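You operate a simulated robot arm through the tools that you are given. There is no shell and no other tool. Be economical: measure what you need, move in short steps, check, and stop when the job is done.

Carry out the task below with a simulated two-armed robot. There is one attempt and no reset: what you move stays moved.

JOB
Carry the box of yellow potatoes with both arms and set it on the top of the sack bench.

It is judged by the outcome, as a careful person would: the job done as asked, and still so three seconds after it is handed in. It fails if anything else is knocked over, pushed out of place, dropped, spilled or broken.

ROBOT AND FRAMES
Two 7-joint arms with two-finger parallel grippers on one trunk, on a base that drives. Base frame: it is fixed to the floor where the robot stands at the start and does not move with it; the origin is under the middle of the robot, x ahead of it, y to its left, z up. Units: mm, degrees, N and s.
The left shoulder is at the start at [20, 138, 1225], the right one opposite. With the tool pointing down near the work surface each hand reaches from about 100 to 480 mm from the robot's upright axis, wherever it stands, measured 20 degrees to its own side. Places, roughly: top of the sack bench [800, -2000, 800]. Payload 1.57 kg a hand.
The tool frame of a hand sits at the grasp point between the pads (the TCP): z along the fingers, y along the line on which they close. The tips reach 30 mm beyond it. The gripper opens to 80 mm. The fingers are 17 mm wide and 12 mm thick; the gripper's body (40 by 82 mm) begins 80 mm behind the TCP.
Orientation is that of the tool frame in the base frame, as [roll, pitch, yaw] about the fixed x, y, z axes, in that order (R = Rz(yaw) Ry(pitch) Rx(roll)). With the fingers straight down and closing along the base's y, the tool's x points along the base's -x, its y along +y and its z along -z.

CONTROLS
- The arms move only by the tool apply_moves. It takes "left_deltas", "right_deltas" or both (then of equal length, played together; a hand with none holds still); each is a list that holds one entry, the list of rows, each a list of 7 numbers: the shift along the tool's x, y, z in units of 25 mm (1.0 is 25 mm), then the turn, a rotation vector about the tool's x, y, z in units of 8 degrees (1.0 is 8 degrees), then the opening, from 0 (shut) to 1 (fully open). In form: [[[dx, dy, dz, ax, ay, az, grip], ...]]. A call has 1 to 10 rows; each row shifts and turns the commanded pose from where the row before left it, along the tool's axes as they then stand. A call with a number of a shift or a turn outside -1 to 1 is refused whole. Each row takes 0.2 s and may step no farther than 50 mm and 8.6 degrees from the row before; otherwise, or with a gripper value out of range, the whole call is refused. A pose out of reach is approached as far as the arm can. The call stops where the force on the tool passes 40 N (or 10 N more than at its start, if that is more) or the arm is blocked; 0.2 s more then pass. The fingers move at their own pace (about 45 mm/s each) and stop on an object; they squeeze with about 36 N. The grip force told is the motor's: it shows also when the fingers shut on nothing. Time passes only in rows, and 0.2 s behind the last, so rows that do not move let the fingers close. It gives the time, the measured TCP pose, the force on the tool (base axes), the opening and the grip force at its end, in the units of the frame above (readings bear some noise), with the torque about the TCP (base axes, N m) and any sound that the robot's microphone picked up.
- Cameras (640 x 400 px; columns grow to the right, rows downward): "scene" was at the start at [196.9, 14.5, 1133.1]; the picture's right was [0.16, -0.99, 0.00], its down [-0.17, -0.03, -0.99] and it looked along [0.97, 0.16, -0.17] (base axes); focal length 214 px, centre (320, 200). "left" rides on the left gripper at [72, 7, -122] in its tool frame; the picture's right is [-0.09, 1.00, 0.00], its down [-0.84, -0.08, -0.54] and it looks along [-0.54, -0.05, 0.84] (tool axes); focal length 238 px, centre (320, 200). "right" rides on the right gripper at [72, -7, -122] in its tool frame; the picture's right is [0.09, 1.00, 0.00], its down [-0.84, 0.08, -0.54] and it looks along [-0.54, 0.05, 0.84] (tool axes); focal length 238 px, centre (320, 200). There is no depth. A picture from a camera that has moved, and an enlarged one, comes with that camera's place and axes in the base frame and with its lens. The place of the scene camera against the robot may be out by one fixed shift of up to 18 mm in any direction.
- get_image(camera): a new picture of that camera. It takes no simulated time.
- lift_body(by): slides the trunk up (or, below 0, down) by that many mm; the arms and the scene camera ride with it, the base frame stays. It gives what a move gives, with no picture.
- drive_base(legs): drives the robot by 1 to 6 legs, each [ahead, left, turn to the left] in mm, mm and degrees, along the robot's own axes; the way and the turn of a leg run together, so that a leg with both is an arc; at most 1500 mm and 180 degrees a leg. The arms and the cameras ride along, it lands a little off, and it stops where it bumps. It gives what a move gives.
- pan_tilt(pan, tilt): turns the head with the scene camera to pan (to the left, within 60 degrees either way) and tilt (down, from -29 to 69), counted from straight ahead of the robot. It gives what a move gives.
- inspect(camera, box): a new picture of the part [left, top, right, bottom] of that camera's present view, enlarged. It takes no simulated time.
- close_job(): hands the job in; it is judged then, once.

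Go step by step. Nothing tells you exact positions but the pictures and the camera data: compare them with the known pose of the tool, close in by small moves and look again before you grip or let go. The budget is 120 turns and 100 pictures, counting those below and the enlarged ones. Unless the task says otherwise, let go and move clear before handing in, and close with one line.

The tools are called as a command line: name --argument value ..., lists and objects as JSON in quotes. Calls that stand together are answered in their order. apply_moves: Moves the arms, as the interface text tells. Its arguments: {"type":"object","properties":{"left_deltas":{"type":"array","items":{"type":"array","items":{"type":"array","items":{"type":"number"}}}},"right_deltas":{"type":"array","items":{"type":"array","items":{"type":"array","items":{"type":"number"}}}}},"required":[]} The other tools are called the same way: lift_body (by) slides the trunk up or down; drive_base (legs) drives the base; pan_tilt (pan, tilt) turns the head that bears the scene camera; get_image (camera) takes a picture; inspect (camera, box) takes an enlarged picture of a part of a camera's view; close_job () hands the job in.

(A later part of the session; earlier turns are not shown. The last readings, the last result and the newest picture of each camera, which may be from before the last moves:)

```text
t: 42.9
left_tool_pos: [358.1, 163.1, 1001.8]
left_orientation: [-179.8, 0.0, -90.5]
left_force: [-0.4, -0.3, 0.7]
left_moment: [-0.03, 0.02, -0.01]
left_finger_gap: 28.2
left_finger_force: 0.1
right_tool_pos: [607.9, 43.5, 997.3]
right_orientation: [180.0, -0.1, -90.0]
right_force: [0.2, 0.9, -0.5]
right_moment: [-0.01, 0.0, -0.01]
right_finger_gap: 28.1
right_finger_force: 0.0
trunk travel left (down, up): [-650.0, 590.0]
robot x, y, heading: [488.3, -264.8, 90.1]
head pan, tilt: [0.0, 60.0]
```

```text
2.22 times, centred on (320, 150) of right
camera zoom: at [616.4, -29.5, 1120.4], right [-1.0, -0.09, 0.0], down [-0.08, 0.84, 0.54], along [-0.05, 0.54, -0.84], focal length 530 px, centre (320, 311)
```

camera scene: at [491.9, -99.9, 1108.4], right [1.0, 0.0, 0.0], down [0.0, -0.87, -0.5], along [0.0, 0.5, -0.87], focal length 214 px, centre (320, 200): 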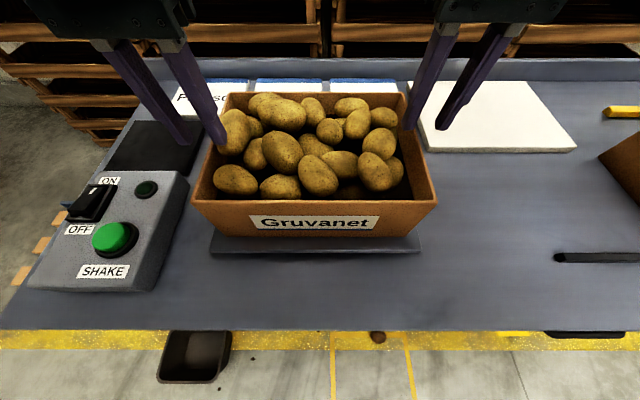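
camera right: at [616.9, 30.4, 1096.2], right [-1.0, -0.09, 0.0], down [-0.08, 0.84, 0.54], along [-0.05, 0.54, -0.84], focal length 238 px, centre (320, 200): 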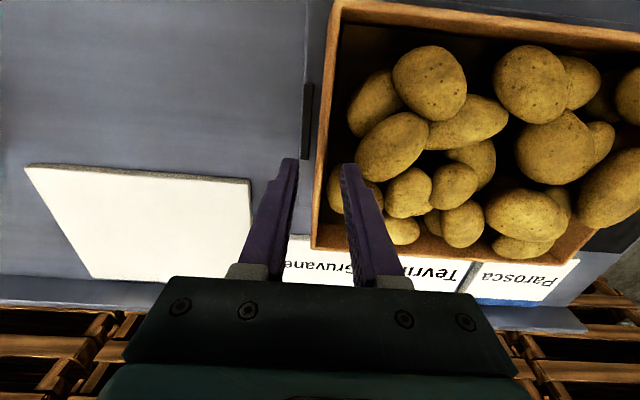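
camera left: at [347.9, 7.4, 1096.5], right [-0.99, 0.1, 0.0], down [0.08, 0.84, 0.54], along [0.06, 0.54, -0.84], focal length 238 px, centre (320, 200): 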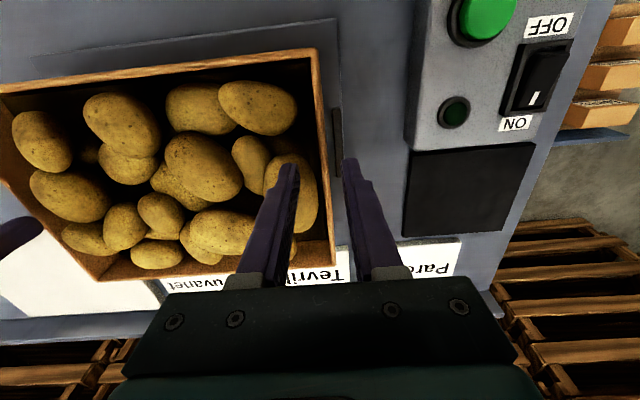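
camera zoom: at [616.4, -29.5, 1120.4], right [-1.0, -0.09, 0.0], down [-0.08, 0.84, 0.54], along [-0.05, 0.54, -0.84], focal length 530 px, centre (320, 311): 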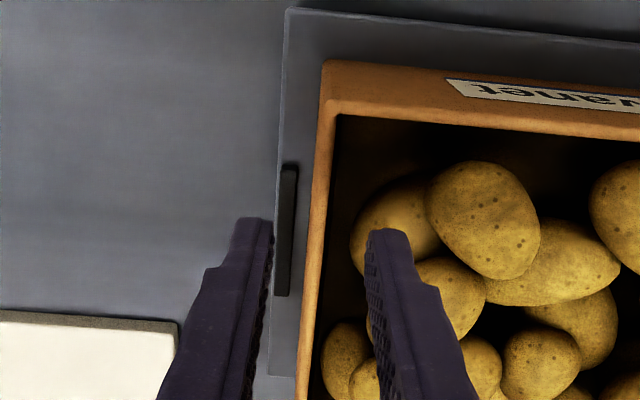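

Both gaps are clearly open. I nudge to left [354, 168], right [608.5, 36], narrow the fingers, and start inserting ~10 mm below the rim.

apply_moves --left_deltas '[[[-0.2, 0.14, 0, 0, 0, 0, 0.27], [0, 0, 0, 0, 0, 0, 0.27], [0, 0, 0.75, 0, 0, 0, 0.27], [0, 0, 0.75, 0, 0, 0, 0.27], [0, 0, 0.75, 0, 0, 0, 0.27], [0, 0, 0, 0, 0, 0, 0.27]]]' --right_deltas '[[[0.3, 0, 0, 0, 0, 0, 0.27], [0, 0, 0, 0, 0, 0, 0.27], [0, 0, 0.7, 0, 0, 0, 0.27], [0, 0, 0.7, 0, 0, 0, 0.27], [0, 0, 0.7, 0, 0, 0, 0.27], [0, 0, 0, 0, 0, 0, 0.27]]]'

inspect --camera "left" --box '[220, 60, 400, 200]'

inspect --camera "right" --box '[220, 60, 420, 240]'

```text
t: 44.3
left_tool_pos: [355.5, 169.0, 946.3]
left_orientation: [-179.9, 0.1, -90.6]
left_force: [0.5, -10.1, 32.0]
left_moment: [-0.36, -0.52, -0.33]
left_finger_gap: 21.9
left_finger_force: 0.1
right_tool_pos: [606.8, 36.5, 947.7]
right_orientation: [179.9, 0.1, -90.0]
right_force: [-0.5, -1.1, -0.4]
right_moment: [-0.02, 0.01, -0.01]
right_finger_gap: 21.7
right_finger_force: 0.0
trunk travel left (down, up): [-650.0, 590.0]
robot x, y, heading: [488.4, -268.4, 90.1]
head pan, tilt: [0.0, 60.0]
```

```text
2.86 times, centred on (310, 130) of left
camera zoom: at [347.5, 95.9, 1067.9], right [-0.99, 0.1, 0.0], down [0.08, 0.83, 0.54], along [0.06, 0.54, -0.84], focal length 681 px, centre (349, 400)
```

zoom: 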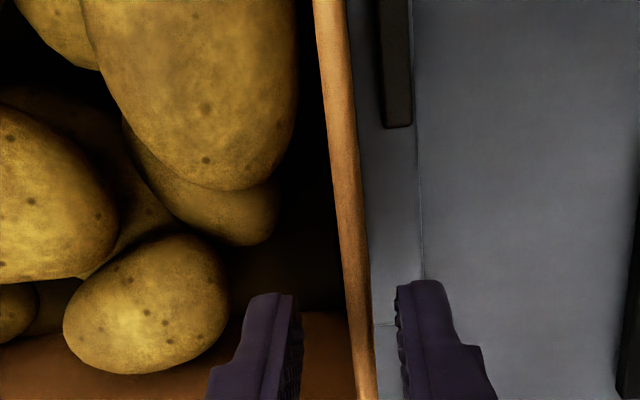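

```text
2.22 times, centred on (320, 150) of right
camera zoom: at [615.7, -36.3, 1070.3], right [-1.0, -0.09, 0.0], down [-0.08, 0.84, 0.54], along [-0.05, 0.54, -0.84], focal length 530 px, centre (320, 311)
```

zoom: 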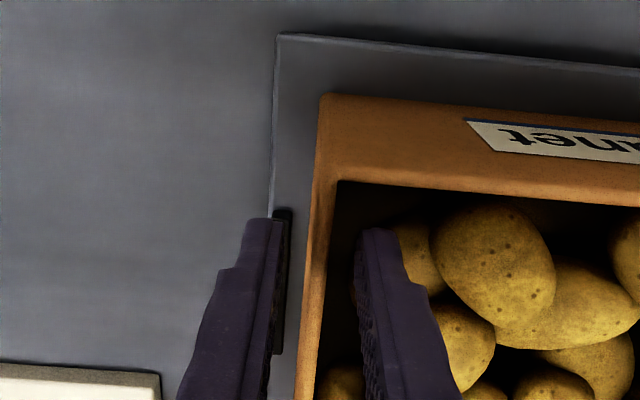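

The left inner finger met something about 9 mm below the rim (32 N up, pushed toward −y). I back it up, shift 9 mm toward −y and closer to the wall, and retry gently while the right goes slightly deeper.

apply_moves --left_deltas '[[[0, 0, -0.7, 0, 0, 0, 0.22], [0.4, 0.06, 0, 0, 0, 0, 0.22], [0, 0, 0, 0, 0, 0, 0.22], [0, 0, 0.35, 0, 0, 0, 0.22], [0, 0, 0.35, 0, 0, 0, 0.22], [0, 0, 0, 0, 0, 0, 0.22]]]' --right_deltas '[[[0, 0, 0, 0, 0, 0, 0.27], [0, 0, 0, 0, 0, 0, 0.27], [0, 0, 0.3, 0, 0, 0, 0.27], [0, 0, 0.3, 0, 0, 0, 0.27], [0, 0, 0.3, 0, 0, 0, 0.27], [0, 0, 0, 0, 0, 0, 0.27]]]'

inspect --camera "left" --box '[220, 60, 400, 240]'

```text
t: 45.2
left_tool_pos: [352.5, 157.2, 960.3]
left_orientation: [-180.0, 0.0, -90.3]
left_force: [0.4, 0.4, 0.2]
left_moment: [0.02, 0.02, -0.03]
left_finger_gap: 17.7
left_finger_force: 0.1
right_tool_pos: [606.7, 36.5, 944.0]
right_orientation: [179.6, 0.0, -89.8]
right_force: [1.9, -7.9, 20.8]
right_moment: [-0.27, 0.2, -0.1]
right_finger_gap: 19.8
right_finger_force: 0.0
trunk travel left (down, up): [-650.0, 590.0]
robot x, y, heading: [483.7, -266.4, 90.1]
head pan, tilt: [0.0, 60.0]
stopped in row 4 (right hand): the force on the tool passed its limit at 62 N (the readings are from after the stop); the commanded pose is now the measured one
```

```text
2.22 times, centred on (310, 150) of left
camera zoom: at [345.0, 85.0, 1082.8], right [-0.99, 0.1, 0.0], down [0.08, 0.84, 0.54], along [0.06, 0.54, -0.84], focal length 530 px, centre (342, 311)
```

zoom: 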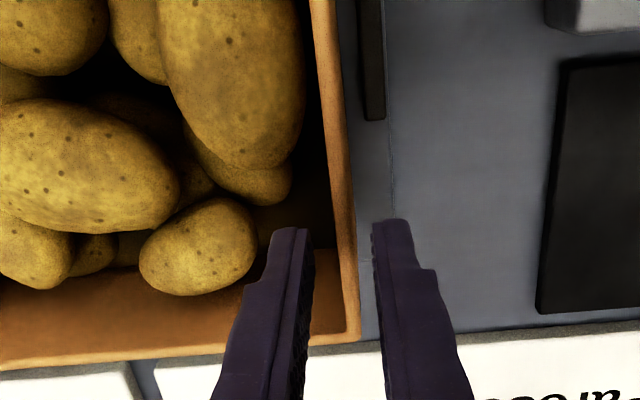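

The right inner finger also met resistance at the same tip height (~915), which hints at a contents body filling the box about 10 mm below the rim. I lift the right slightly and probe with the left at its new spot to confirm.

apply_moves --left_deltas '[[[0, 0, 0.2, 0, 0, 0, 0.22], [0, 0, 0.2, 0, 0, 0, 0.22], [0, 0, 0.2, 0, 0, 0, 0.22], [0, 0, 0.1, 0, 0, 0, 0.22], [0, 0, 0.1, 0, 0, 0, 0.22], [0, 0, 0.1, 0, 0, 0, 0.22]]]' --right_deltas '[[[0, 0, -0.2, 0, 0, 0, 0.27], [0, 0, -0.2, 0, 0, 0, 0.27], [0, 0, 0, 0, 0, 0, 0.27], [0, 0, 0, 0, 0, 0, 0.27], [0, 0, 0, 0, 0, 0, 0.27], [0, 0, 0, 0, 0, 0, 0.27]]]'

get_image --camera "scene"

```text
t: 46.4
left_tool_pos: [353.9, 157.2, 944.2]
left_orientation: [-179.8, 0.0, -90.6]
left_force: [-0.5, -6.1, 15.6]
left_moment: [-0.21, -0.1, 0.0]
left_finger_gap: 17.2
left_finger_force: 0.1
right_tool_pos: [605.9, 34.3, 952.7]
right_orientation: [179.5, 0.0, -89.8]
right_force: [0.3, -0.4, 1.2]
right_moment: [-0.03, 0.02, -0.04]
right_finger_gap: 21.4
right_finger_force: 0.2
trunk travel left (down, up): [-650.0, 590.0]
robot x, y, heading: [486.2, -266.9, 89.8]
head pan, tilt: [0.0, 60.0]
stopped in row 5 (left hand): the force on the tool passed its limit at 46 N (the readings are from after the stop); the commanded pose is now the measured one
```

```text
63 pictures are left
camera scene: at [491.5, -100.5, 1108.4], right [1.0, 0.0, 0.0], down [0.0, -0.87, -0.5], along [0.0, 0.5, -0.87], focal length 214 px, centre (320, 200)
```

scene: 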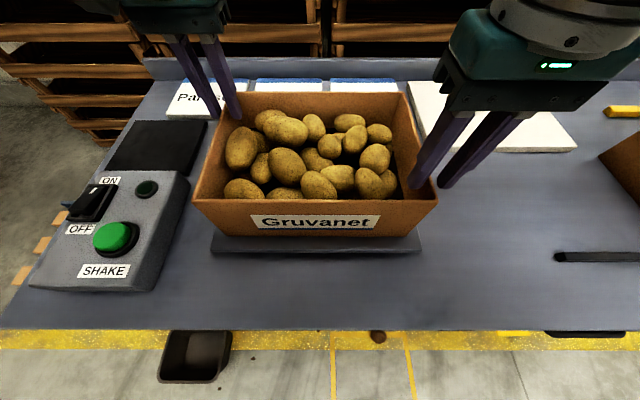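

The potatoes seem to have shifted a bit lower in the box. I look closely before doing anything else.

inspect --camera "scene" --box '[180, 80, 460, 260]'

inspect --camera "left" --box '[120, 20, 400, 240]'

inspect --camera "right" --box '[240, 20, 520, 240]'

```text
2.22 times, centred on (320, 170) of scene
camera zoom: at [491.5, -100.5, 1108.4], right [1.0, 0.0, 0.0], down [0.0, -0.87, -0.5], along [0.0, 0.5, -0.87], focal length 477 px, centre (320, 267)
```

zoom: 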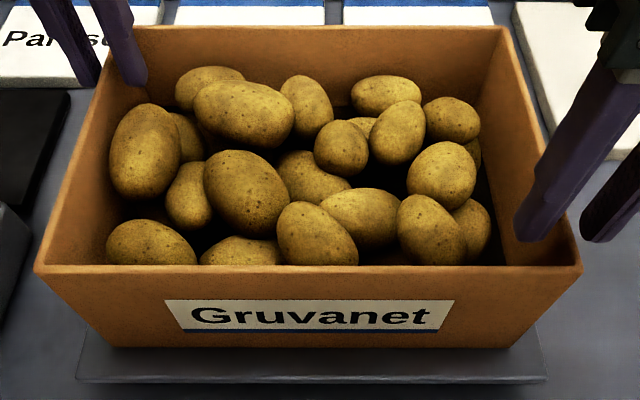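

```text
1.82 times, centred on (260, 130) of left
camera zoom: at [345.4, 85.3, 1067.0], right [-0.99, 0.1, -0.01], down [0.08, 0.84, 0.54], along [0.06, 0.54, -0.84], focal length 433 px, centre (429, 327)
```

zoom: 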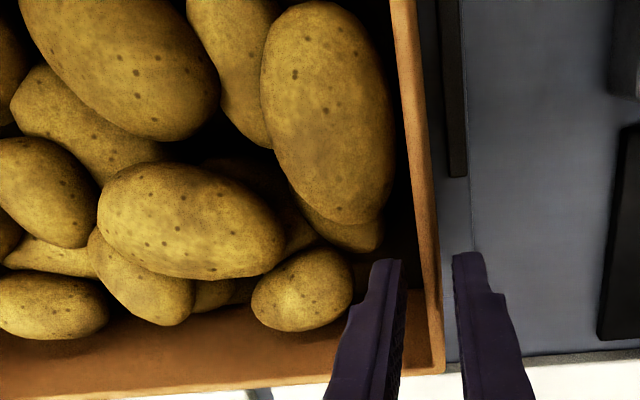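

```text
1.82 times, centred on (380, 130) of right
camera zoom: at [615.0, -38.1, 1075.1], right [-1.0, -0.09, 0.01], down [-0.08, 0.84, 0.54], along [-0.06, 0.54, -0.84], focal length 433 px, centre (211, 327)
```

zoom: 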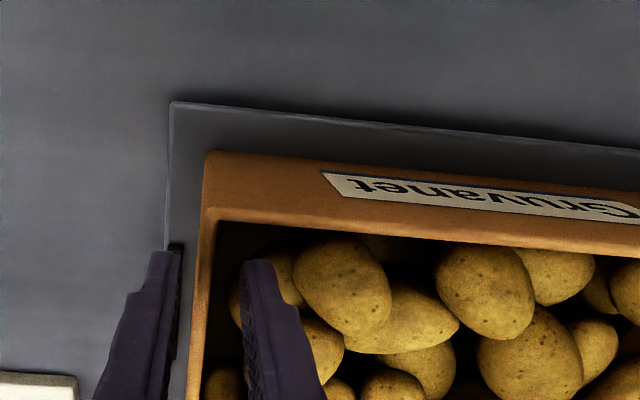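

The contents moved down together as one piece (~10 mm), leaving more wall free. I probe both sides gently once more.

apply_moves --left_deltas '[[[0, 0, -0.1, 0, 0, 0, 0.22], [0, 0, 0.1, 0, 0, 0, 0.22], [0, 0, 0.1, 0, 0, 0, 0.22], [0, 0, 0.1, 0, 0, 0, 0.22], [0, 0, 0.1, 0, 0, 0, 0.22], [0, 0, 0.1, 0, 0, 0, 0.22]]]' --right_deltas '[[[0, 0, 0, 0, 0, 0, 0.25], [0, -0.1, 0.15, 0, 0, 0, 0.25], [0, 0, 0.15, 0, 0, 0, 0.25], [0, 0, 0.15, 0, 0, 0, 0.25], [0, 0, 0.1, 0, 0, 0, 0.25], [0, 0, 0.1, 0, 0, 0, 0.25]]]'

```text
t: 47.1
left_tool_pos: [353.5, 157.8, 943.9]
left_orientation: [-179.6, 0.0, -90.6]
left_force: [-1.4, -6.4, 15.0]
left_moment: [-0.26, -0.1, -0.04]
left_finger_gap: 16.8
left_finger_force: 0.0
right_tool_pos: [608.7, 32.9, 947.1]
right_orientation: [179.5, 0.0, -89.9]
right_force: [0.5, -0.3, 0.1]
right_moment: [0.02, 0.0, -0.04]
right_finger_gap: 20.0
right_finger_force: 0.1
trunk travel left (down, up): [-650.0, 590.0]
robot x, y, heading: [487.6, -267.6, 90.3]
head pan, tilt: [0.0, 60.0]
stopped in row 3 (left hand): the force on the tool passed its limit at 46 N (the readings are from after the stop); the commanded pose is now the measured one
```

The left contact at tip z≈914 stays stiff. I'll relieve the pressure and just close both grippers on the walls to see what they actually hold.

apply_moves --left_deltas '[[[0, 0, -0.04, 0, 0, 0, 0.22], [0, 0, 0, 0, 0, 0, 0.1], [0, 0, 0, 0, 0, 0, 0], [0, 0, 0, 0, 0, 0, 0], [0, 0, 0, 0, 0, 0, 0]]]' --right_deltas '[[[0, 0, 0.08, 0, 0, 0, 0.22], [0, 0, 0, 0, 0, 0, 0.1], [0, 0, 0, 0, 0, 0, 0], [0, 0, 0, 0, 0, 0, 0], [0, 0, 0, 0, 0, 0, 0]]]'

get_image --camera "left"

get_image --camera "right"

```text
t: 48.3
left_tool_pos: [354.1, 156.4, 944.4]
left_orientation: [-179.5, 0.1, -90.7]
left_force: [-0.3, -1.3, 0.1]
left_moment: [0.36, 0.21, 0.32]
left_finger_gap: 5.1
left_finger_force: 25.6
right_tool_pos: [610.2, 34.7, 946.1]
right_orientation: [179.6, -0.1, -89.9]
right_force: [-1.6, 1.1, -0.4]
right_moment: [0.19, -0.13, -0.08]
right_finger_gap: 4.9
right_finger_force: 24.9
trunk travel left (down, up): [-650.0, 590.0]
robot x, y, heading: [488.7, -266.2, 90.2]
head pan, tilt: [0.0, 60.0]
```

```text
59 pictures are left
camera left: at [346.0, 84.9, 1067.2], right [-0.99, 0.1, -0.01], down [0.08, 0.84, 0.54], along [0.06, 0.54, -0.84], focal length 238 px, centre (320, 200)
```

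left: 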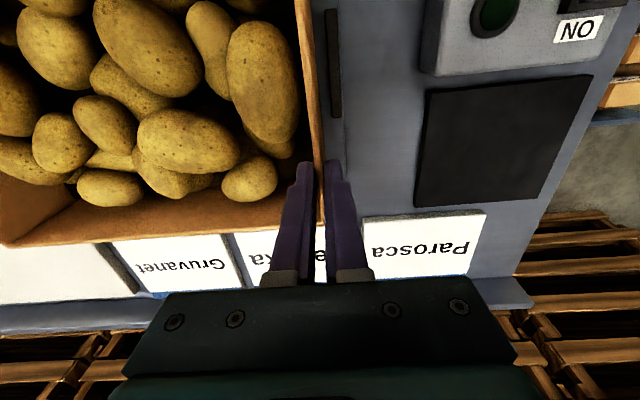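

```text
58 pictures are left
camera right: at [618.6, -38.6, 1067.9], right [-1.0, -0.09, 0.01], down [-0.08, 0.84, 0.54], along [-0.06, 0.54, -0.84], focal length 238 px, centre (320, 200)
```

right: 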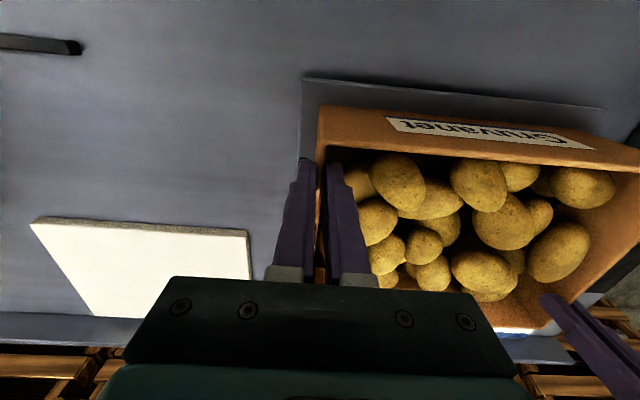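

Both grippers hold 5 mm walls. I try to get more depth by opening only slightly so the inner fingers hug the wall, and easing down 12 mm.

apply_moves --left_deltas '[[[0, 0, 0, 0, 0, 0, 0.12], [0, 0, 0, 0, 0, 0, 0.12], [0, 0, 0.1, 0, 0, 0, 0.12], [0, 0, 0.1, 0, 0, 0, 0.12], [0, 0, 0.1, 0, 0, 0, 0.12], [0, 0, 0.1, 0, 0, 0, 0.12], [0, 0, 0.1, 0, 0, 0, 0.12]]]'

apply_moves --right_deltas '[[[0, 0, 0, 0, 0, 0, 0.12], [0, 0, 0, 0, 0, 0, 0.12], [0, 0, 0.1, 0, 0, 0, 0.12], [0, 0, 0.1, 0, 0, 0, 0.12], [0, 0, 0.1, 0, 0, 0, 0.12], [0, 0, 0.1, 0, 0, 0, 0.12], [0, 0, 0.1, 0, 0, 0, 0.12]]]'

```text
t: 49.3
left_tool_pos: [354.8, 157.8, 944.2]
left_orientation: [-179.4, 0.0, -90.7]
left_force: [-0.2, -5.3, 12.0]
left_moment: [-0.26, -0.04, -0.04]
left_finger_gap: 8.7
left_finger_force: 0.1
right_tool_pos: [610.0, 34.7, 946.4]
right_orientation: [179.7, 0.0, -89.9]
right_force: [0.0, 0.2, 1.7]
right_moment: [0.22, -0.17, -0.15]
right_finger_gap: 4.8
right_finger_force: 25.1
trunk travel left (down, up): [-650.0, 590.0]
robot x, y, heading: [483.8, -266.9, 90.0]
head pan, tilt: [0.0, 60.0]
stopped in row 5 (left hand): the force on the tool passed its limit at 46 N (the readings are from after the stop); the commanded pose is now the measured one
```

```text
t: 50.3
left_tool_pos: [354.7, 157.4, 944.4]
left_orientation: [-179.5, 0.1, -90.7]
left_force: [-2.3, -5.8, 12.8]
left_moment: [-0.22, -0.03, -0.05]
left_finger_gap: 7.6
left_finger_force: 0.0
right_tool_pos: [609.2, 33.9, 944.8]
right_orientation: [179.4, 0.1, -89.7]
right_force: [1.3, -6.4, 17.5]
right_moment: [-0.27, 0.08, -0.01]
right_finger_gap: 8.6
right_finger_force: 0.1
trunk travel left (down, up): [-650.0, 590.0]
robot x, y, heading: [488.4, -266.5, 90.0]
head pan, tilt: [0.0, 60.0]
stopped in row 4 (right hand): the force on the tool passed its limit at 48 N (the readings are from after the stop); the commanded pose is now the measured one
```

Something inside stops the tips at the same depth, so about 10 mm of wall is what I can hold. I close both grippers firmly and test with a small 15 mm trunk lift.

apply_moves --left_deltas '[[[0, 0, -0.02, 0, 0, 0, 0], [0, 0, 0, 0, 0, 0, 0], [0, 0, 0, 0, 0, 0, 0], [0, 0, 0, 0, 0, 0, 0]]]' --right_deltas '[[[0, 0, -0.02, 0, 0, 0, 0], [0, 0, 0, 0, 0, 0, 0], [0, 0, 0, 0, 0, 0, 0], [0, 0, 0, 0, 0, 0, 0]]]'

lift_body --by 15

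get_image --camera "scene"

```text
t: 51.3
left_tool_pos: [354.8, 157.4, 944.0]
left_orientation: [-179.5, 0.1, -90.8]
left_force: [-8.2, -7.2, 18.4]
left_moment: [0.07, 0.32, 0.3]
left_finger_gap: 4.7
left_finger_force: 25.5
right_tool_pos: [609.0, 34.4, 944.4]
right_orientation: [179.5, 0.1, -89.8]
right_force: [6.5, -6.8, 22.8]
right_moment: [0.35, -0.37, -0.24]
right_finger_gap: 4.7
right_finger_force: 25.1
trunk travel left (down, up): [-650.0, 590.0]
robot x, y, heading: [488.1, -268.2, 90.0]
head pan, tilt: [0.0, 60.0]
```

```text
t: 52.0
left_tool_pos: [355.8, 156.5, 957.0]
left_orientation: [-179.6, 0.1, -90.7]
left_force: [-6.2, 1.8, -5.1]
left_moment: [-0.31, 0.35, 0.23]
left_finger_gap: 4.9
left_finger_force: 24.6
right_tool_pos: [609.9, 31.4, 959.2]
right_orientation: [179.6, -0.2, -89.8]
right_force: [7.0, -2.9, -5.0]
right_moment: [0.34, -0.29, -0.33]
right_finger_gap: 5.0
right_finger_force: 25.0
trunk travel left (down, up): [-665.0, 575.0]
robot x, y, heading: [485.9, -264.3, 90.1]
head pan, tilt: [0.0, 60.0]
```

```text
57 pictures are left
camera scene: at [491.9, -101.6, 1123.0], right [1.0, 0.0, 0.0], down [0.0, -0.87, -0.5], along [0.0, 0.5, -0.87], focal length 214 px, centre (320, 200)
```

scene: 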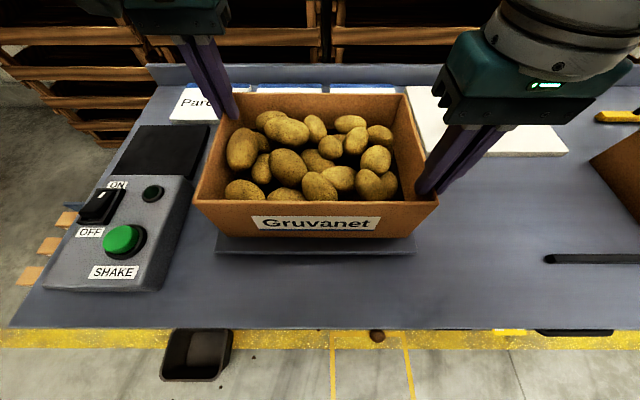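

The box rises with the hands, only about 5 N load per hand. I lift further and check for slip.

lift_body --by 40

get_image --camera "scene"

get_image --camera "right"

```text
t: 52.8
left_tool_pos: [354.3, 157.5, 998.5]
left_orientation: [-179.4, 0.1, -90.8]
left_force: [-9.3, 3.2, -4.7]
left_moment: [-0.02, 0.42, 0.19]
left_finger_gap: 5.0
left_finger_force: 24.8
right_tool_pos: [609.5, 32.4, 999.8]
right_orientation: [179.5, -0.1, -89.8]
right_force: [9.7, -3.7, -4.6]
right_moment: [-0.01, -0.36, -0.38]
right_finger_gap: 5.0
right_finger_force: 25.4
trunk travel left (down, up): [-705.0, 535.0]
robot x, y, heading: [489.0, -264.7, 90.2]
head pan, tilt: [0.0, 60.0]
```

```text
56 pictures are left
camera scene: at [491.9, -101.6, 1163.3], right [1.0, 0.0, 0.0], down [0.0, -0.87, -0.5], along [0.0, 0.5, -0.87], focal length 214 px, centre (320, 200)
```

scene: 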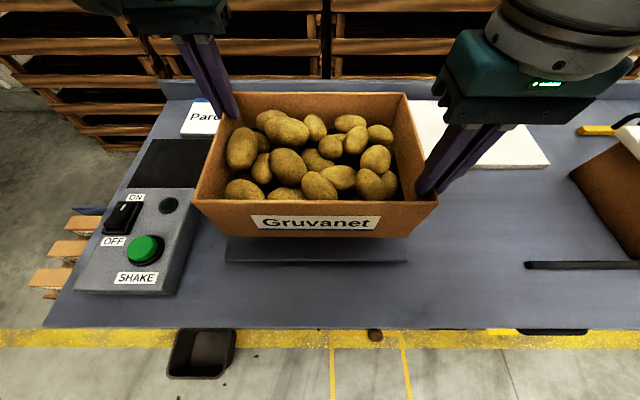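

```text
55 pictures are left
camera right: at [618.5, -40.0, 1120.6], right [-1.0, -0.1, 0.01], down [-0.08, 0.84, 0.54], along [-0.06, 0.54, -0.84], focal length 238 px, centre (320, 200)
```

right: 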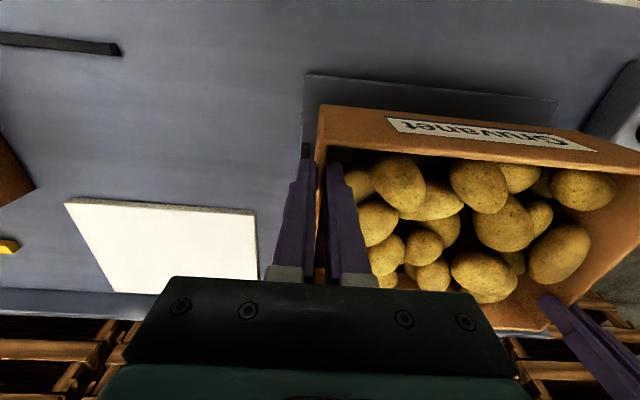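

The box is lifted level and steady. I raise it a little more, back straight out from the table and check it.

lift_body --by 60

drive_base --legs '[[-300, 0, 0]]'

drive_base --legs '[[-280, 0, 0]]'

get_image --camera "scene"

```text
t: 53.8
left_tool_pos: [355.9, 157.2, 1057.6]
left_orientation: [-179.5, 0.2, -90.7]
left_force: [-10.5, 4.7, -5.2]
left_moment: [0.18, 0.49, 0.26]
left_finger_gap: 4.8
left_finger_force: 24.9
right_tool_pos: [609.5, 33.0, 1058.4]
right_orientation: [179.5, -0.1, -89.8]
right_force: [11.9, -5.3, -5.5]
right_moment: [-0.17, -0.44, -0.33]
right_finger_gap: 5.0
right_finger_force: 25.6
trunk travel left (down, up): [-765.0, 475.0]
robot x, y, heading: [486.8, -265.3, 89.9]
head pan, tilt: [0.0, 60.0]
```

```text
t: 55.9
left_tool_pos: [357.0, -152.3, 1058.8]
left_orientation: [-179.4, 0.2, -91.1]
left_force: [-12.0, 5.6, -5.5]
left_moment: [0.06, 0.48, 0.24]
left_finger_gap: 5.0
left_finger_force: 25.3
right_tool_pos: [611.7, -278.5, 1057.8]
right_orientation: [179.6, 0.0, -90.3]
right_force: [12.1, -6.1, -4.2]
right_moment: [-0.08, -0.45, -0.29]
right_finger_gap: 4.8
right_finger_force: 25.5
trunk travel left (down, up): [-765.0, 475.0]
robot x, y, heading: [483.5, -578.5, 89.7]
head pan, tilt: [0.0, 60.0]
```

```text
t: 57.8
left_tool_pos: [355.9, -428.7, 1058.5]
left_orientation: [-179.5, 0.2, -91.1]
left_force: [0.8, -1.1, -4.8]
left_moment: [-0.23, 0.21, 0.25]
left_finger_gap: 4.9
left_finger_force: 25.3
right_tool_pos: [609.2, -554.3, 1059.5]
right_orientation: [179.7, 0.0, -90.4]
right_force: [-1.6, 0.8, -4.4]
right_moment: [0.13, -0.18, -0.28]
right_finger_gap: 4.9
right_finger_force: 25.6
trunk travel left (down, up): [-765.0, 475.0]
robot x, y, heading: [482.8, -853.8, 89.8]
head pan, tilt: [0.0, 60.0]
```

```text
54 pictures are left
camera scene: at [490.9, -687.9, 1223.3], right [1.0, -0.01, 0.0], down [-0.01, -0.87, -0.5], along [0.0, 0.5, -0.87], focal length 214 px, centre (320, 200)
```

scene: 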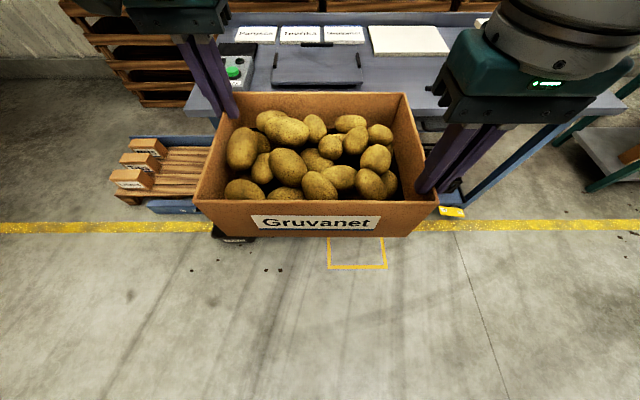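

Carrying is steady. I turn right in two halves to face the bench and look.

drive_base --legs '[[0, 0, -60], [0, 0, -60], [0, 0, -60]]'

pan_tilt --pan 0 --tilt 30

get_image --camera "scene"

```text
t: 66.2
left_tool_pos: [608.2, -1281.6, 1058.8]
left_orientation: [-179.5, 0.2, 88.2]
left_force: [-1.8, 0.9, -4.4]
left_moment: [0.24, -0.19, 0.27]
left_finger_gap: 5.0
left_finger_force: 25.2
right_tool_pos: [355.7, -1151.5, 1059.0]
right_orientation: [179.5, -0.1, 89.1]
right_force: [1.7, -1.0, -4.8]
right_moment: [-0.2, 0.17, -0.24]
right_finger_gap: 4.5
right_finger_force: 25.7
trunk travel left (down, up): [-765.0, 475.0]
robot x, y, heading: [484.2, -855.0, -91.1]
head pan, tilt: [0.0, 60.0]
```

```text
t: 67.1
left_tool_pos: [609.3, -1280.8, 1058.0]
left_orientation: [-179.4, 0.1, 88.1]
left_force: [-0.8, 0.1, -4.0]
left_moment: [0.0, -0.14, 0.31]
left_finger_gap: 4.9
left_finger_force: 25.1
right_tool_pos: [356.4, -1153.5, 1059.3]
right_orientation: [179.7, 0.0, 89.1]
right_force: [1.9, -1.7, -4.9]
right_moment: [0.12, 0.15, -0.22]
right_finger_gap: 4.6
right_finger_force: 24.9
trunk travel left (down, up): [-765.0, 475.0]
robot x, y, heading: [484.0, -855.9, -91.1]
head pan, tilt: [0.0, 30.0]
```

```text
53 pictures are left
camera scene: at [486.6, -1043.8, 1265.3], right [-1.0, 0.02, 0.0], down [0.01, 0.5, -0.87], along [-0.02, -0.87, -0.5], focal length 214 px, centre (320, 200)
```

scene: 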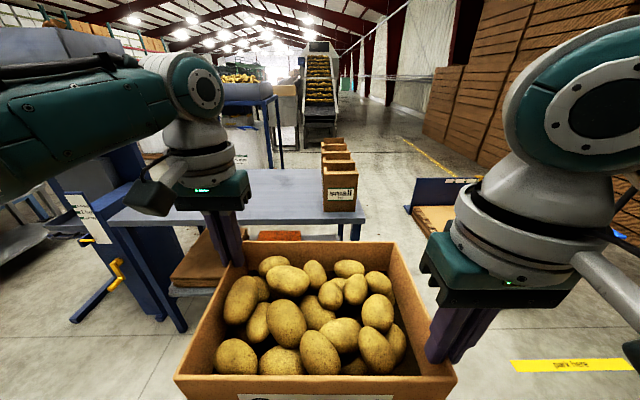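

The bench top spans roughly x 306–1231, near edge y≈−1686, with small boxes at its right end (x 320–462). I strafe left to x≈800, straighten, and approach partway.

drive_base --legs '[[0, 0, 1.1], [0, 316, 0], [300, 0, 0]]'

get_image --camera "scene"

```text
t: 71.2
left_tool_pos: [931.7, -1575.6, 1059.3]
left_orientation: [-179.5, 0.1, 89.3]
left_force: [-1.1, 0.7, -4.8]
left_moment: [-0.07, -0.18, 0.24]
left_finger_gap: 4.8
left_finger_force: 25.4
right_tool_pos: [675.3, -1452.8, 1058.3]
right_orientation: [179.7, -0.1, 90.1]
right_force: [1.4, -0.5, -5.2]
right_moment: [0.1, 0.2, -0.25]
right_finger_gap: 4.8
right_finger_force: 25.0
trunk travel left (down, up): [-765.0, 475.0]
robot x, y, heading: [798.0, -1152.3, -90.2]
head pan, tilt: [0.0, 30.0]
```

```text
52 pictures are left
camera scene: at [804.2, -1342.2, 1265.4], right [-1.0, 0.0, 0.0], down [0.0, 0.5, -0.87], along [0.0, -0.87, -0.5], focal length 214 px, centre (320, 200)
```

scene: 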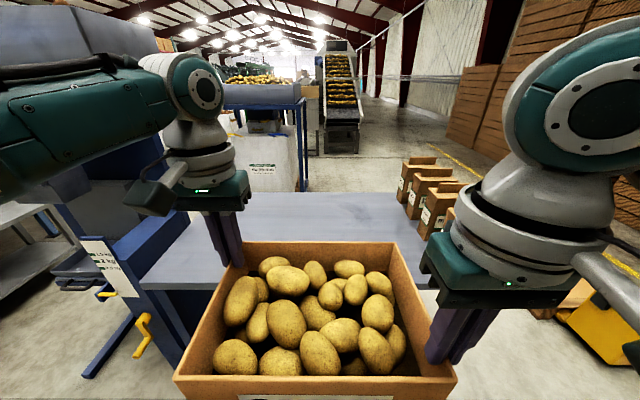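

Centre line is good. I check clearance between my left elbow and the blue press beside the bench.

pan_tilt --pan 50 --tilt 20

get_image --camera "scene"

get_image --camera "left"

```text
t: 72.4
left_tool_pos: [931.6, -1577.3, 1059.0]
left_orientation: [-179.5, 0.1, 89.4]
left_force: [-1.4, 0.6, -4.9]
left_moment: [0.08, -0.16, 0.29]
left_finger_gap: 4.8
left_finger_force: 25.6
right_tool_pos: [676.1, -1451.4, 1058.7]
right_orientation: [179.7, 0.0, 90.2]
right_force: [1.5, -0.6, -4.4]
right_moment: [0.03, 0.14, -0.22]
right_finger_gap: 4.7
right_finger_force: 25.6
trunk travel left (down, up): [-765.0, 475.0]
robot x, y, heading: [799.2, -1149.8, -89.9]
head pan, tilt: [50.0, 20.0]
```

```text
51 pictures are left
camera scene: at [875.5, -1311.5, 1281.4], right [-0.64, -0.77, 0.0], down [-0.26, 0.22, -0.94], along [0.72, -0.6, -0.34], focal length 214 px, centre (320, 200)
```

scene: 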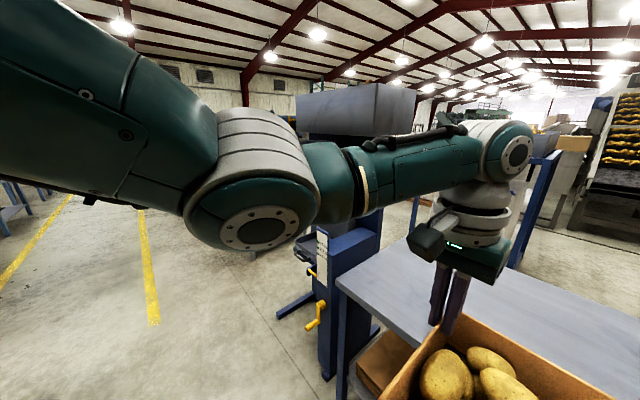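

```text
50 pictures are left
camera left: at [939.4, -1505.3, 1180.8], right [0.99, -0.1, -0.01], down [-0.08, -0.84, 0.54], along [-0.06, -0.54, -0.84], focal length 238 px, centre (320, 200)
```

left: 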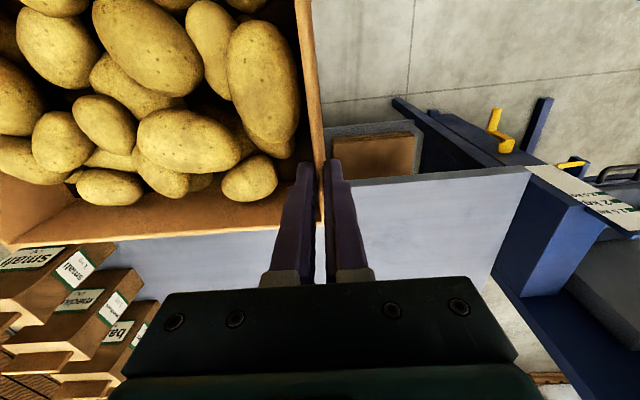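

The elbow (x≈1055) clears the press (x≳1250). I drive forward so the box centre is near y≈−1870, over the bench, and check.

drive_base --legs '[[180, 0, 0], [175, 0, 0]]'

get_image --camera "left"

get_image --camera "right"

get_image --camera "scene"

```text
t: 75.0
left_tool_pos: [931.5, -1927.1, 1058.9]
left_orientation: [-179.6, 0.1, 89.3]
left_force: [-1.2, 0.6, -5.4]
left_moment: [0.05, -0.15, 0.23]
left_finger_gap: 4.9
left_finger_force: 25.2
right_tool_pos: [675.4, -1802.3, 1058.6]
right_orientation: [179.5, -0.2, 90.0]
right_force: [1.4, -1.7, -5.5]
right_moment: [0.02, 0.1, -0.24]
right_finger_gap: 4.7
right_finger_force: 25.3
trunk travel left (down, up): [-765.0, 475.0]
robot x, y, heading: [799.8, -1500.2, -90.3]
head pan, tilt: [50.0, 20.0]
```

```text
49 pictures are left
camera left: at [939.4, -1855.1, 1180.6], right [0.99, -0.1, -0.01], down [-0.08, -0.83, 0.54], along [-0.06, -0.54, -0.84], focal length 238 px, centre (320, 200)
```

left: 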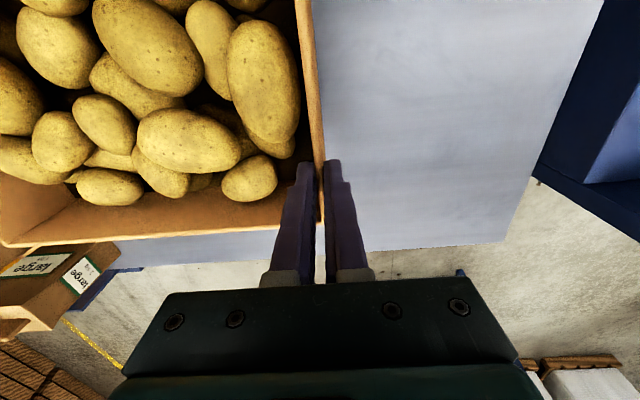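

```text
48 pictures are left
camera right: at [669.8, -1730.8, 1180.6], right [1.0, 0.09, 0.01], down [0.08, -0.84, 0.54], along [0.06, -0.54, -0.84], focal length 238 px, centre (320, 200)
```

right: 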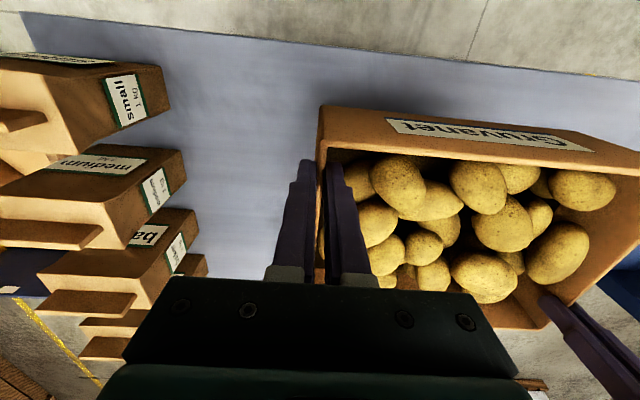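

```text
47 pictures are left
camera scene: at [875.9, -1661.2, 1281.4], right [-0.64, -0.77, 0.0], down [-0.26, 0.22, -0.94], along [0.72, -0.6, -0.34], focal length 214 px, centre (320, 200)
```

scene: 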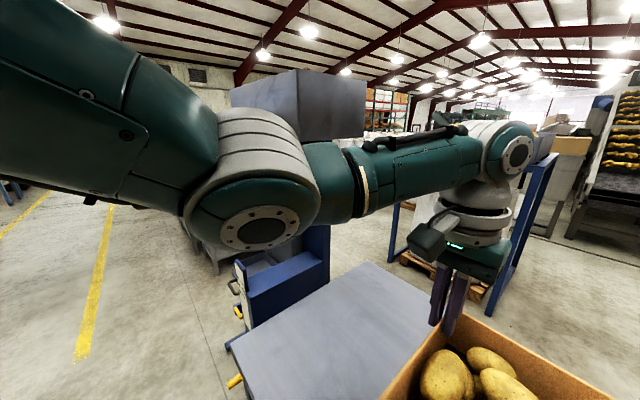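

The box overhangs the bench fully (near edge y≈−1725), and I want a bit more margin, so 50 mm further in, then lower the trunk to about 35 mm above the expected surface.

drive_base --legs '[[50, 0, 0]]'

lift_body --by -80

pan_tilt --pan 0 --tilt 60

get_image --camera "scene"

get_image --camera "right"

```text
t: 75.9
left_tool_pos: [930.0, -1976.6, 1059.5]
left_orientation: [-179.5, 0.1, 89.2]
left_force: [-2.0, 0.2, -6.0]
left_moment: [-0.09, -0.15, 0.29]
left_finger_gap: 4.4
left_finger_force: 25.3
right_tool_pos: [675.6, -1852.5, 1058.3]
right_orientation: [179.6, -0.1, 90.1]
right_force: [1.7, 0.1, -4.1]
right_moment: [0.12, 0.16, -0.23]
right_finger_gap: 4.8
right_finger_force: 25.5
trunk travel left (down, up): [-765.0, 475.0]
robot x, y, heading: [798.6, -1554.2, -90.0]
head pan, tilt: [50.0, 20.0]
```

```text
t: 77.1
left_tool_pos: [931.1, -1976.4, 977.8]
left_orientation: [-179.5, 0.1, 89.3]
left_force: [-1.1, 1.0, -4.5]
left_moment: [0.07, -0.11, 0.28]
left_finger_gap: 4.9
left_finger_force: 25.1
right_tool_pos: [676.3, -1851.8, 978.9]
right_orientation: [179.7, 0.0, 90.0]
right_force: [0.9, -0.8, -6.0]
right_moment: [0.0, 0.18, -0.2]
right_finger_gap: 4.5
right_finger_force: 25.4
trunk travel left (down, up): [-685.0, 555.0]
robot x, y, heading: [799.2, -1550.8, -90.0]
head pan, tilt: [50.0, 20.0]
```

```text
t: 78.3
left_tool_pos: [930.2, -1977.4, 977.9]
left_orientation: [-179.4, 0.1, 89.2]
left_force: [-1.7, 0.1, -4.4]
left_moment: [0.16, -0.16, 0.31]
left_finger_gap: 4.8
left_finger_force: 24.5
right_tool_pos: [676.2, -1851.6, 977.7]
right_orientation: [179.6, -0.1, 90.0]
right_force: [1.4, -0.1, -5.1]
right_moment: [-0.15, 0.18, -0.22]
right_finger_gap: 4.9
right_finger_force: 25.6
trunk travel left (down, up): [-685.0, 555.0]
robot x, y, heading: [798.6, -1553.6, -89.9]
head pan, tilt: [0.0, 60.0]
```

```text
46 pictures are left
camera scene: at [804.5, -1718.4, 1143.3], right [-1.0, 0.0, 0.0], down [0.0, 0.87, -0.5], along [0.0, -0.5, -0.87], focal length 214 px, centre (320, 200)
```

scene: 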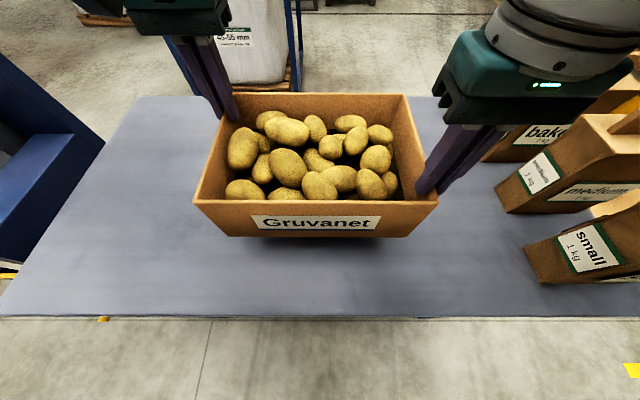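

```text
45 pictures are left
camera right: at [669.7, -1781.0, 1100.5], right [1.0, 0.09, 0.01], down [0.07, -0.84, 0.54], along [0.06, -0.54, -0.84], focal length 238 px, centre (320, 200)
```

right: 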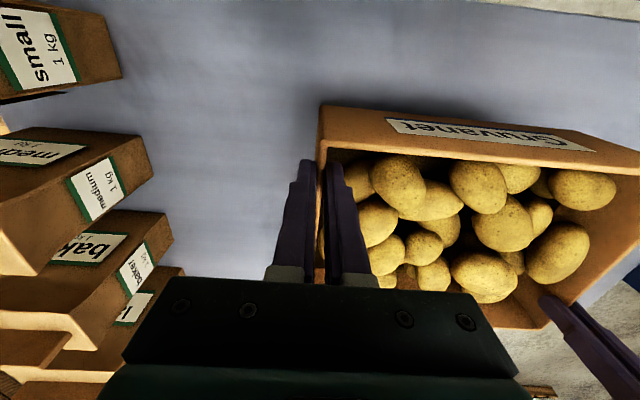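

Well clear of the small boxes, box level, about 30–40 mm above the bench. I lower with small force-guarded steps.

apply_moves --left_deltas '[[[0, 0, 0.2, 0, 0, 0, 0], [0, 0, 0.2, 0, 0, 0, 0], [0, 0, 0.2, 0, 0, 0, 0], [0, 0, 0.2, 0, 0, 0, 0], [0, 0, 0.2, 0, 0, 0, 0], [0, 0, 0.1, 0, 0, 0, 0]]]' --right_deltas '[[[0, 0, 0.2, 0, 0, 0, 0], [0, 0, 0.2, 0, 0, 0, 0], [0, 0, 0.2, 0, 0, 0, 0], [0, 0, 0.2, 0, 0, 0, 0], [0, 0, 0.2, 0, 0, 0, 0], [0, 0, 0.1, 0, 0, 0, 0]]]'

get_image --camera "scene"

```text
t: 79.7
left_tool_pos: [930.3, -1977.5, 950.8]
left_orientation: [-179.5, 0.0, 89.3]
left_force: [-1.4, 1.8, -5.2]
left_moment: [0.01, -0.23, 0.27]
left_finger_gap: 4.8
left_finger_force: 25.1
right_tool_pos: [675.6, -1852.6, 950.8]
right_orientation: [179.6, -0.1, 90.1]
right_force: [1.7, 0.3, -3.7]
right_moment: [-0.02, 0.09, -0.27]
right_finger_gap: 4.7
right_finger_force: 25.5
trunk travel left (down, up): [-685.0, 555.0]
robot x, y, heading: [799.3, -1549.2, -89.8]
head pan, tilt: [0.0, 60.0]
```

```text
44 pictures are left
camera scene: at [804.4, -1718.4, 1143.3], right [-1.0, 0.0, 0.0], down [0.0, 0.87, -0.5], along [0.0, -0.5, -0.87], focal length 214 px, centre (320, 200)
```

scene: 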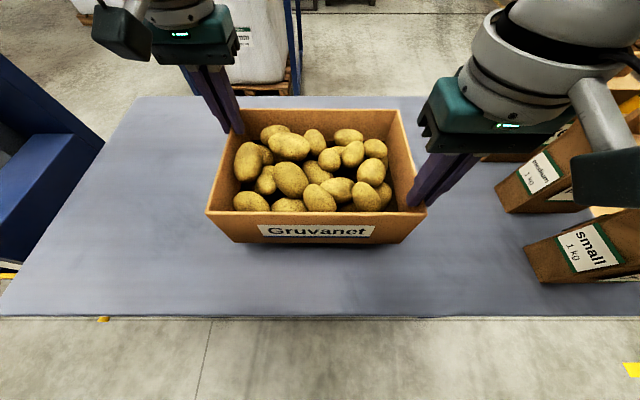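

Still in the air but close, judging by the shadow. I continue in 2.5 mm steps until the weight transfers.

apply_moves --left_deltas '[[[0, 0, 0.1, 0, 0, 0, 0], [0, 0, 0.1, 0, 0, 0, 0], [0, 0, 0.1, 0, 0, 0, 0], [0, 0, 0.1, 0, 0, 0, 0], [0, 0, 0, 0, 0, 0, 0]]]' --right_deltas '[[[0, 0, 0.1, 0, 0, 0, 0], [0, 0, 0.1, 0, 0, 0, 0], [0, 0, 0.1, 0, 0, 0, 0], [0, 0, 0.1, 0, 0, 0, 0], [0, 0, 0, 0, 0, 0, 0]]]'

```text
t: 80.9
left_tool_pos: [931.0, -1976.0, 941.1]
left_orientation: [-179.5, 0.0, 89.2]
left_force: [6.3, -3.2, -4.9]
left_moment: [0.34, -0.27, 0.31]
left_finger_gap: 4.7
left_finger_force: 25.1
right_tool_pos: [676.9, -1851.7, 941.0]
right_orientation: [179.7, -0.2, 90.1]
right_force: [-4.4, 3.6, -4.4]
right_moment: [-0.28, 0.25, -0.11]
right_finger_gap: 4.7
right_finger_force: 24.7
trunk travel left (down, up): [-685.0, 555.0]
robot x, y, heading: [800.8, -1547.7, -90.1]
head pan, tilt: [0.0, 60.0]
```

apply_moves --left_deltas '[[[0, 0, 0.1, 0, 0, 0, 0], [0, 0, 0.1, 0, 0, 0, 0], [0, 0, 0.1, 0, 0, 0, 0], [0, 0, 0, 0, 0, 0, 0]]]' --right_deltas '[[[0, 0, 0.1, 0, 0, 0, 0], [0, 0, 0.1, 0, 0, 0, 0], [0, 0, 0.1, 0, 0, 0, 0], [0, 0, 0, 0, 0, 0, 0]]]'

get_image --camera "scene"

```text
t: 81.9
left_tool_pos: [930.6, -1976.6, 933.9]
left_orientation: [-179.5, 0.1, 89.3]
left_force: [6.5, -3.3, -5.5]
left_moment: [-0.34, -0.34, 0.22]
left_finger_gap: 5.0
left_finger_force: 25.0
right_tool_pos: [675.4, -1851.9, 934.0]
right_orientation: [179.7, -0.1, 90.1]
right_force: [-5.7, 3.7, -4.1]
right_moment: [0.35, 0.26, -0.25]
right_finger_gap: 4.8
right_finger_force: 25.2
trunk travel left (down, up): [-685.0, 555.0]
robot x, y, heading: [802.0, -1552.0, -89.9]
head pan, tilt: [0.0, 60.0]
```

```text
43 pictures are left
camera scene: at [804.4, -1718.4, 1143.3], right [-1.0, 0.0, 0.0], down [0.0, 0.87, -0.5], along [0.0, -0.5, -0.87], focal length 214 px, centre (320, 200)
```

scene: 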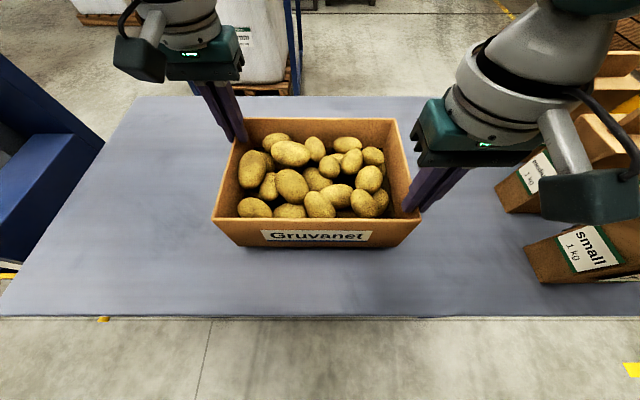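

Still carrying the weight (−5 N each). Lowering on.

apply_moves --left_deltas '[[[0, 0, 0.1, 0, 0, 0, 0], [0, 0, 0.1, 0, 0, 0, 0], [0, 0, 0.1, 0, 0, 0, 0], [0, 0, 0.1, 0, 0, 0, 0], [0, 0, 0, 0, 0, 0, 0]]]' --right_deltas '[[[0, 0, 0.1, 0, 0, 0, 0], [0, 0, 0.1, 0, 0, 0, 0], [0, 0, 0.1, 0, 0, 0, 0], [0, 0, 0.1, 0, 0, 0, 0], [0, 0, 0, 0, 0, 0, 0]]]'

inspect --camera "scene" --box '[180, 100, 460, 280]'

```text
t: 83.1
left_tool_pos: [929.7, -1977.7, 922.3]
left_orientation: [-179.6, 0.1, 89.1]
left_force: [9.0, -4.4, -5.3]
left_moment: [-0.24, -0.35, 0.28]
left_finger_gap: 4.7
left_finger_force: 25.0
right_tool_pos: [675.9, -1852.3, 923.8]
right_orientation: [179.5, -0.1, 90.1]
right_force: [-8.2, 3.7, -5.4]
right_moment: [0.35, 0.41, -0.23]
right_finger_gap: 4.9
right_finger_force: 25.0
trunk travel left (down, up): [-685.0, 555.0]
robot x, y, heading: [797.3, -1552.6, -90.3]
head pan, tilt: [0.0, 60.0]
```

```text
2.22 times, centred on (320, 190) of scene
camera zoom: at [804.4, -1718.4, 1143.3], right [-1.0, 0.0, 0.0], down [0.0, 0.87, -0.5], along [0.0, -0.5, -0.87], focal length 477 px, centre (320, 222)
```

zoom: 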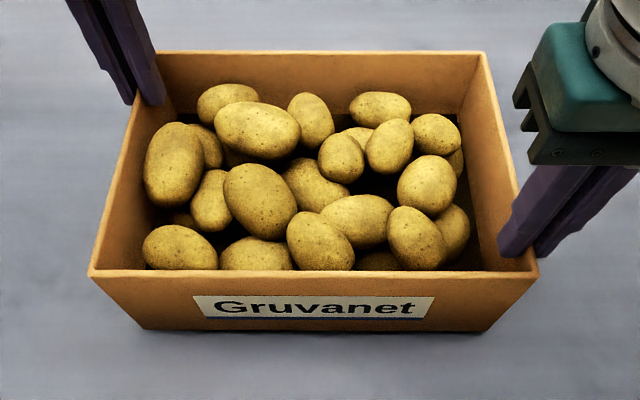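

Not yet touching; continuing with the same small steps.

apply_moves --left_deltas '[[[0, 0, 0.1, 0, 0, 0, 0], [0, 0, 0.1, 0, 0, 0, 0], [0, 0, 0.1, 0, 0, 0, 0], [0, 0, 0.1, 0, 0, 0, 0], [0, 0, 0, 0, 0, 0, 0]]]' --right_deltas '[[[0, 0, 0.1, 0, 0, 0, 0], [0, 0, 0.1, 0, 0, 0, 0], [0, 0, 0.1, 0, 0, 0, 0], [0, 0, 0.1, 0, 0, 0, 0], [0, 0, 0, 0, 0, 0, 0]]]'

```text
t: 84.3
left_tool_pos: [930.4, -1978.3, 915.7]
left_orientation: [-179.6, 0.2, 89.2]
left_force: [10.2, 10.0, 35.6]
left_moment: [0.19, -0.39, 0.15]
left_finger_gap: 5.0
left_finger_force: 24.8
right_tool_pos: [675.0, -1852.3, 914.7]
right_orientation: [179.7, 0.0, 90.0]
right_force: [-12.8, 9.7, 9.8]
right_moment: [-0.41, 0.44, -0.28]
right_finger_gap: 5.2
right_finger_force: 25.5
trunk travel left (down, up): [-685.0, 555.0]
robot x, y, heading: [796.2, -1551.6, -89.9]
head pan, tilt: [0.0, 60.0]
```

Contact: the box rests on the bench. I relieve the push by about 1.5 mm, then check.

apply_moves --left_deltas '[[[0, 0, -0.06, 0, 0, 0, 0], [0, 0, 0, 0, 0, 0, 0]]]' --right_deltas '[[[0, 0, -0.01, 0, 0, 0, 0], [0, 0, 0, 0, 0, 0, 0]]]'

get_image --camera "scene"

```text
t: 84.9
left_tool_pos: [929.0, -1978.3, 915.3]
left_orientation: [-179.5, 0.1, 89.2]
left_force: [10.1, 7.3, 25.1]
left_moment: [-0.11, -0.4, 0.2]
left_finger_gap: 4.7
left_finger_force: 25.6
right_tool_pos: [676.3, -1851.6, 915.2]
right_orientation: [179.7, -0.2, 90.0]
right_force: [-13.4, 11.3, 20.6]
right_moment: [0.3, 0.43, -0.35]
right_finger_gap: 5.3
right_finger_force: 24.7
trunk travel left (down, up): [-685.0, 555.0]
robot x, y, heading: [798.6, -1551.0, -89.7]
head pan, tilt: [0.0, 60.0]
```

```text
41 pictures are left
camera scene: at [803.9, -1718.8, 1143.6], right [-1.0, 0.0, 0.0], down [0.0, 0.87, -0.5], along [0.0, -0.5, -0.87], focal length 214 px, centre (320, 200)
```

scene: 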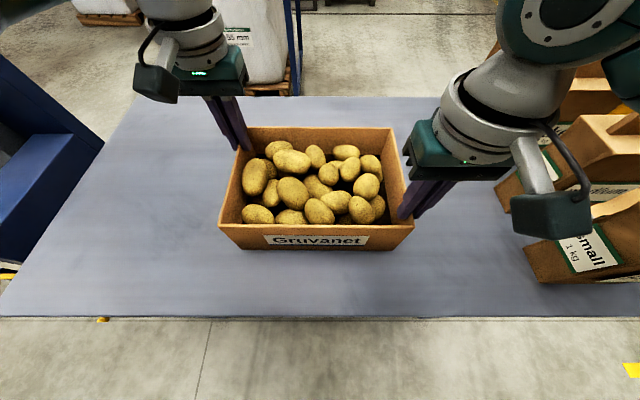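

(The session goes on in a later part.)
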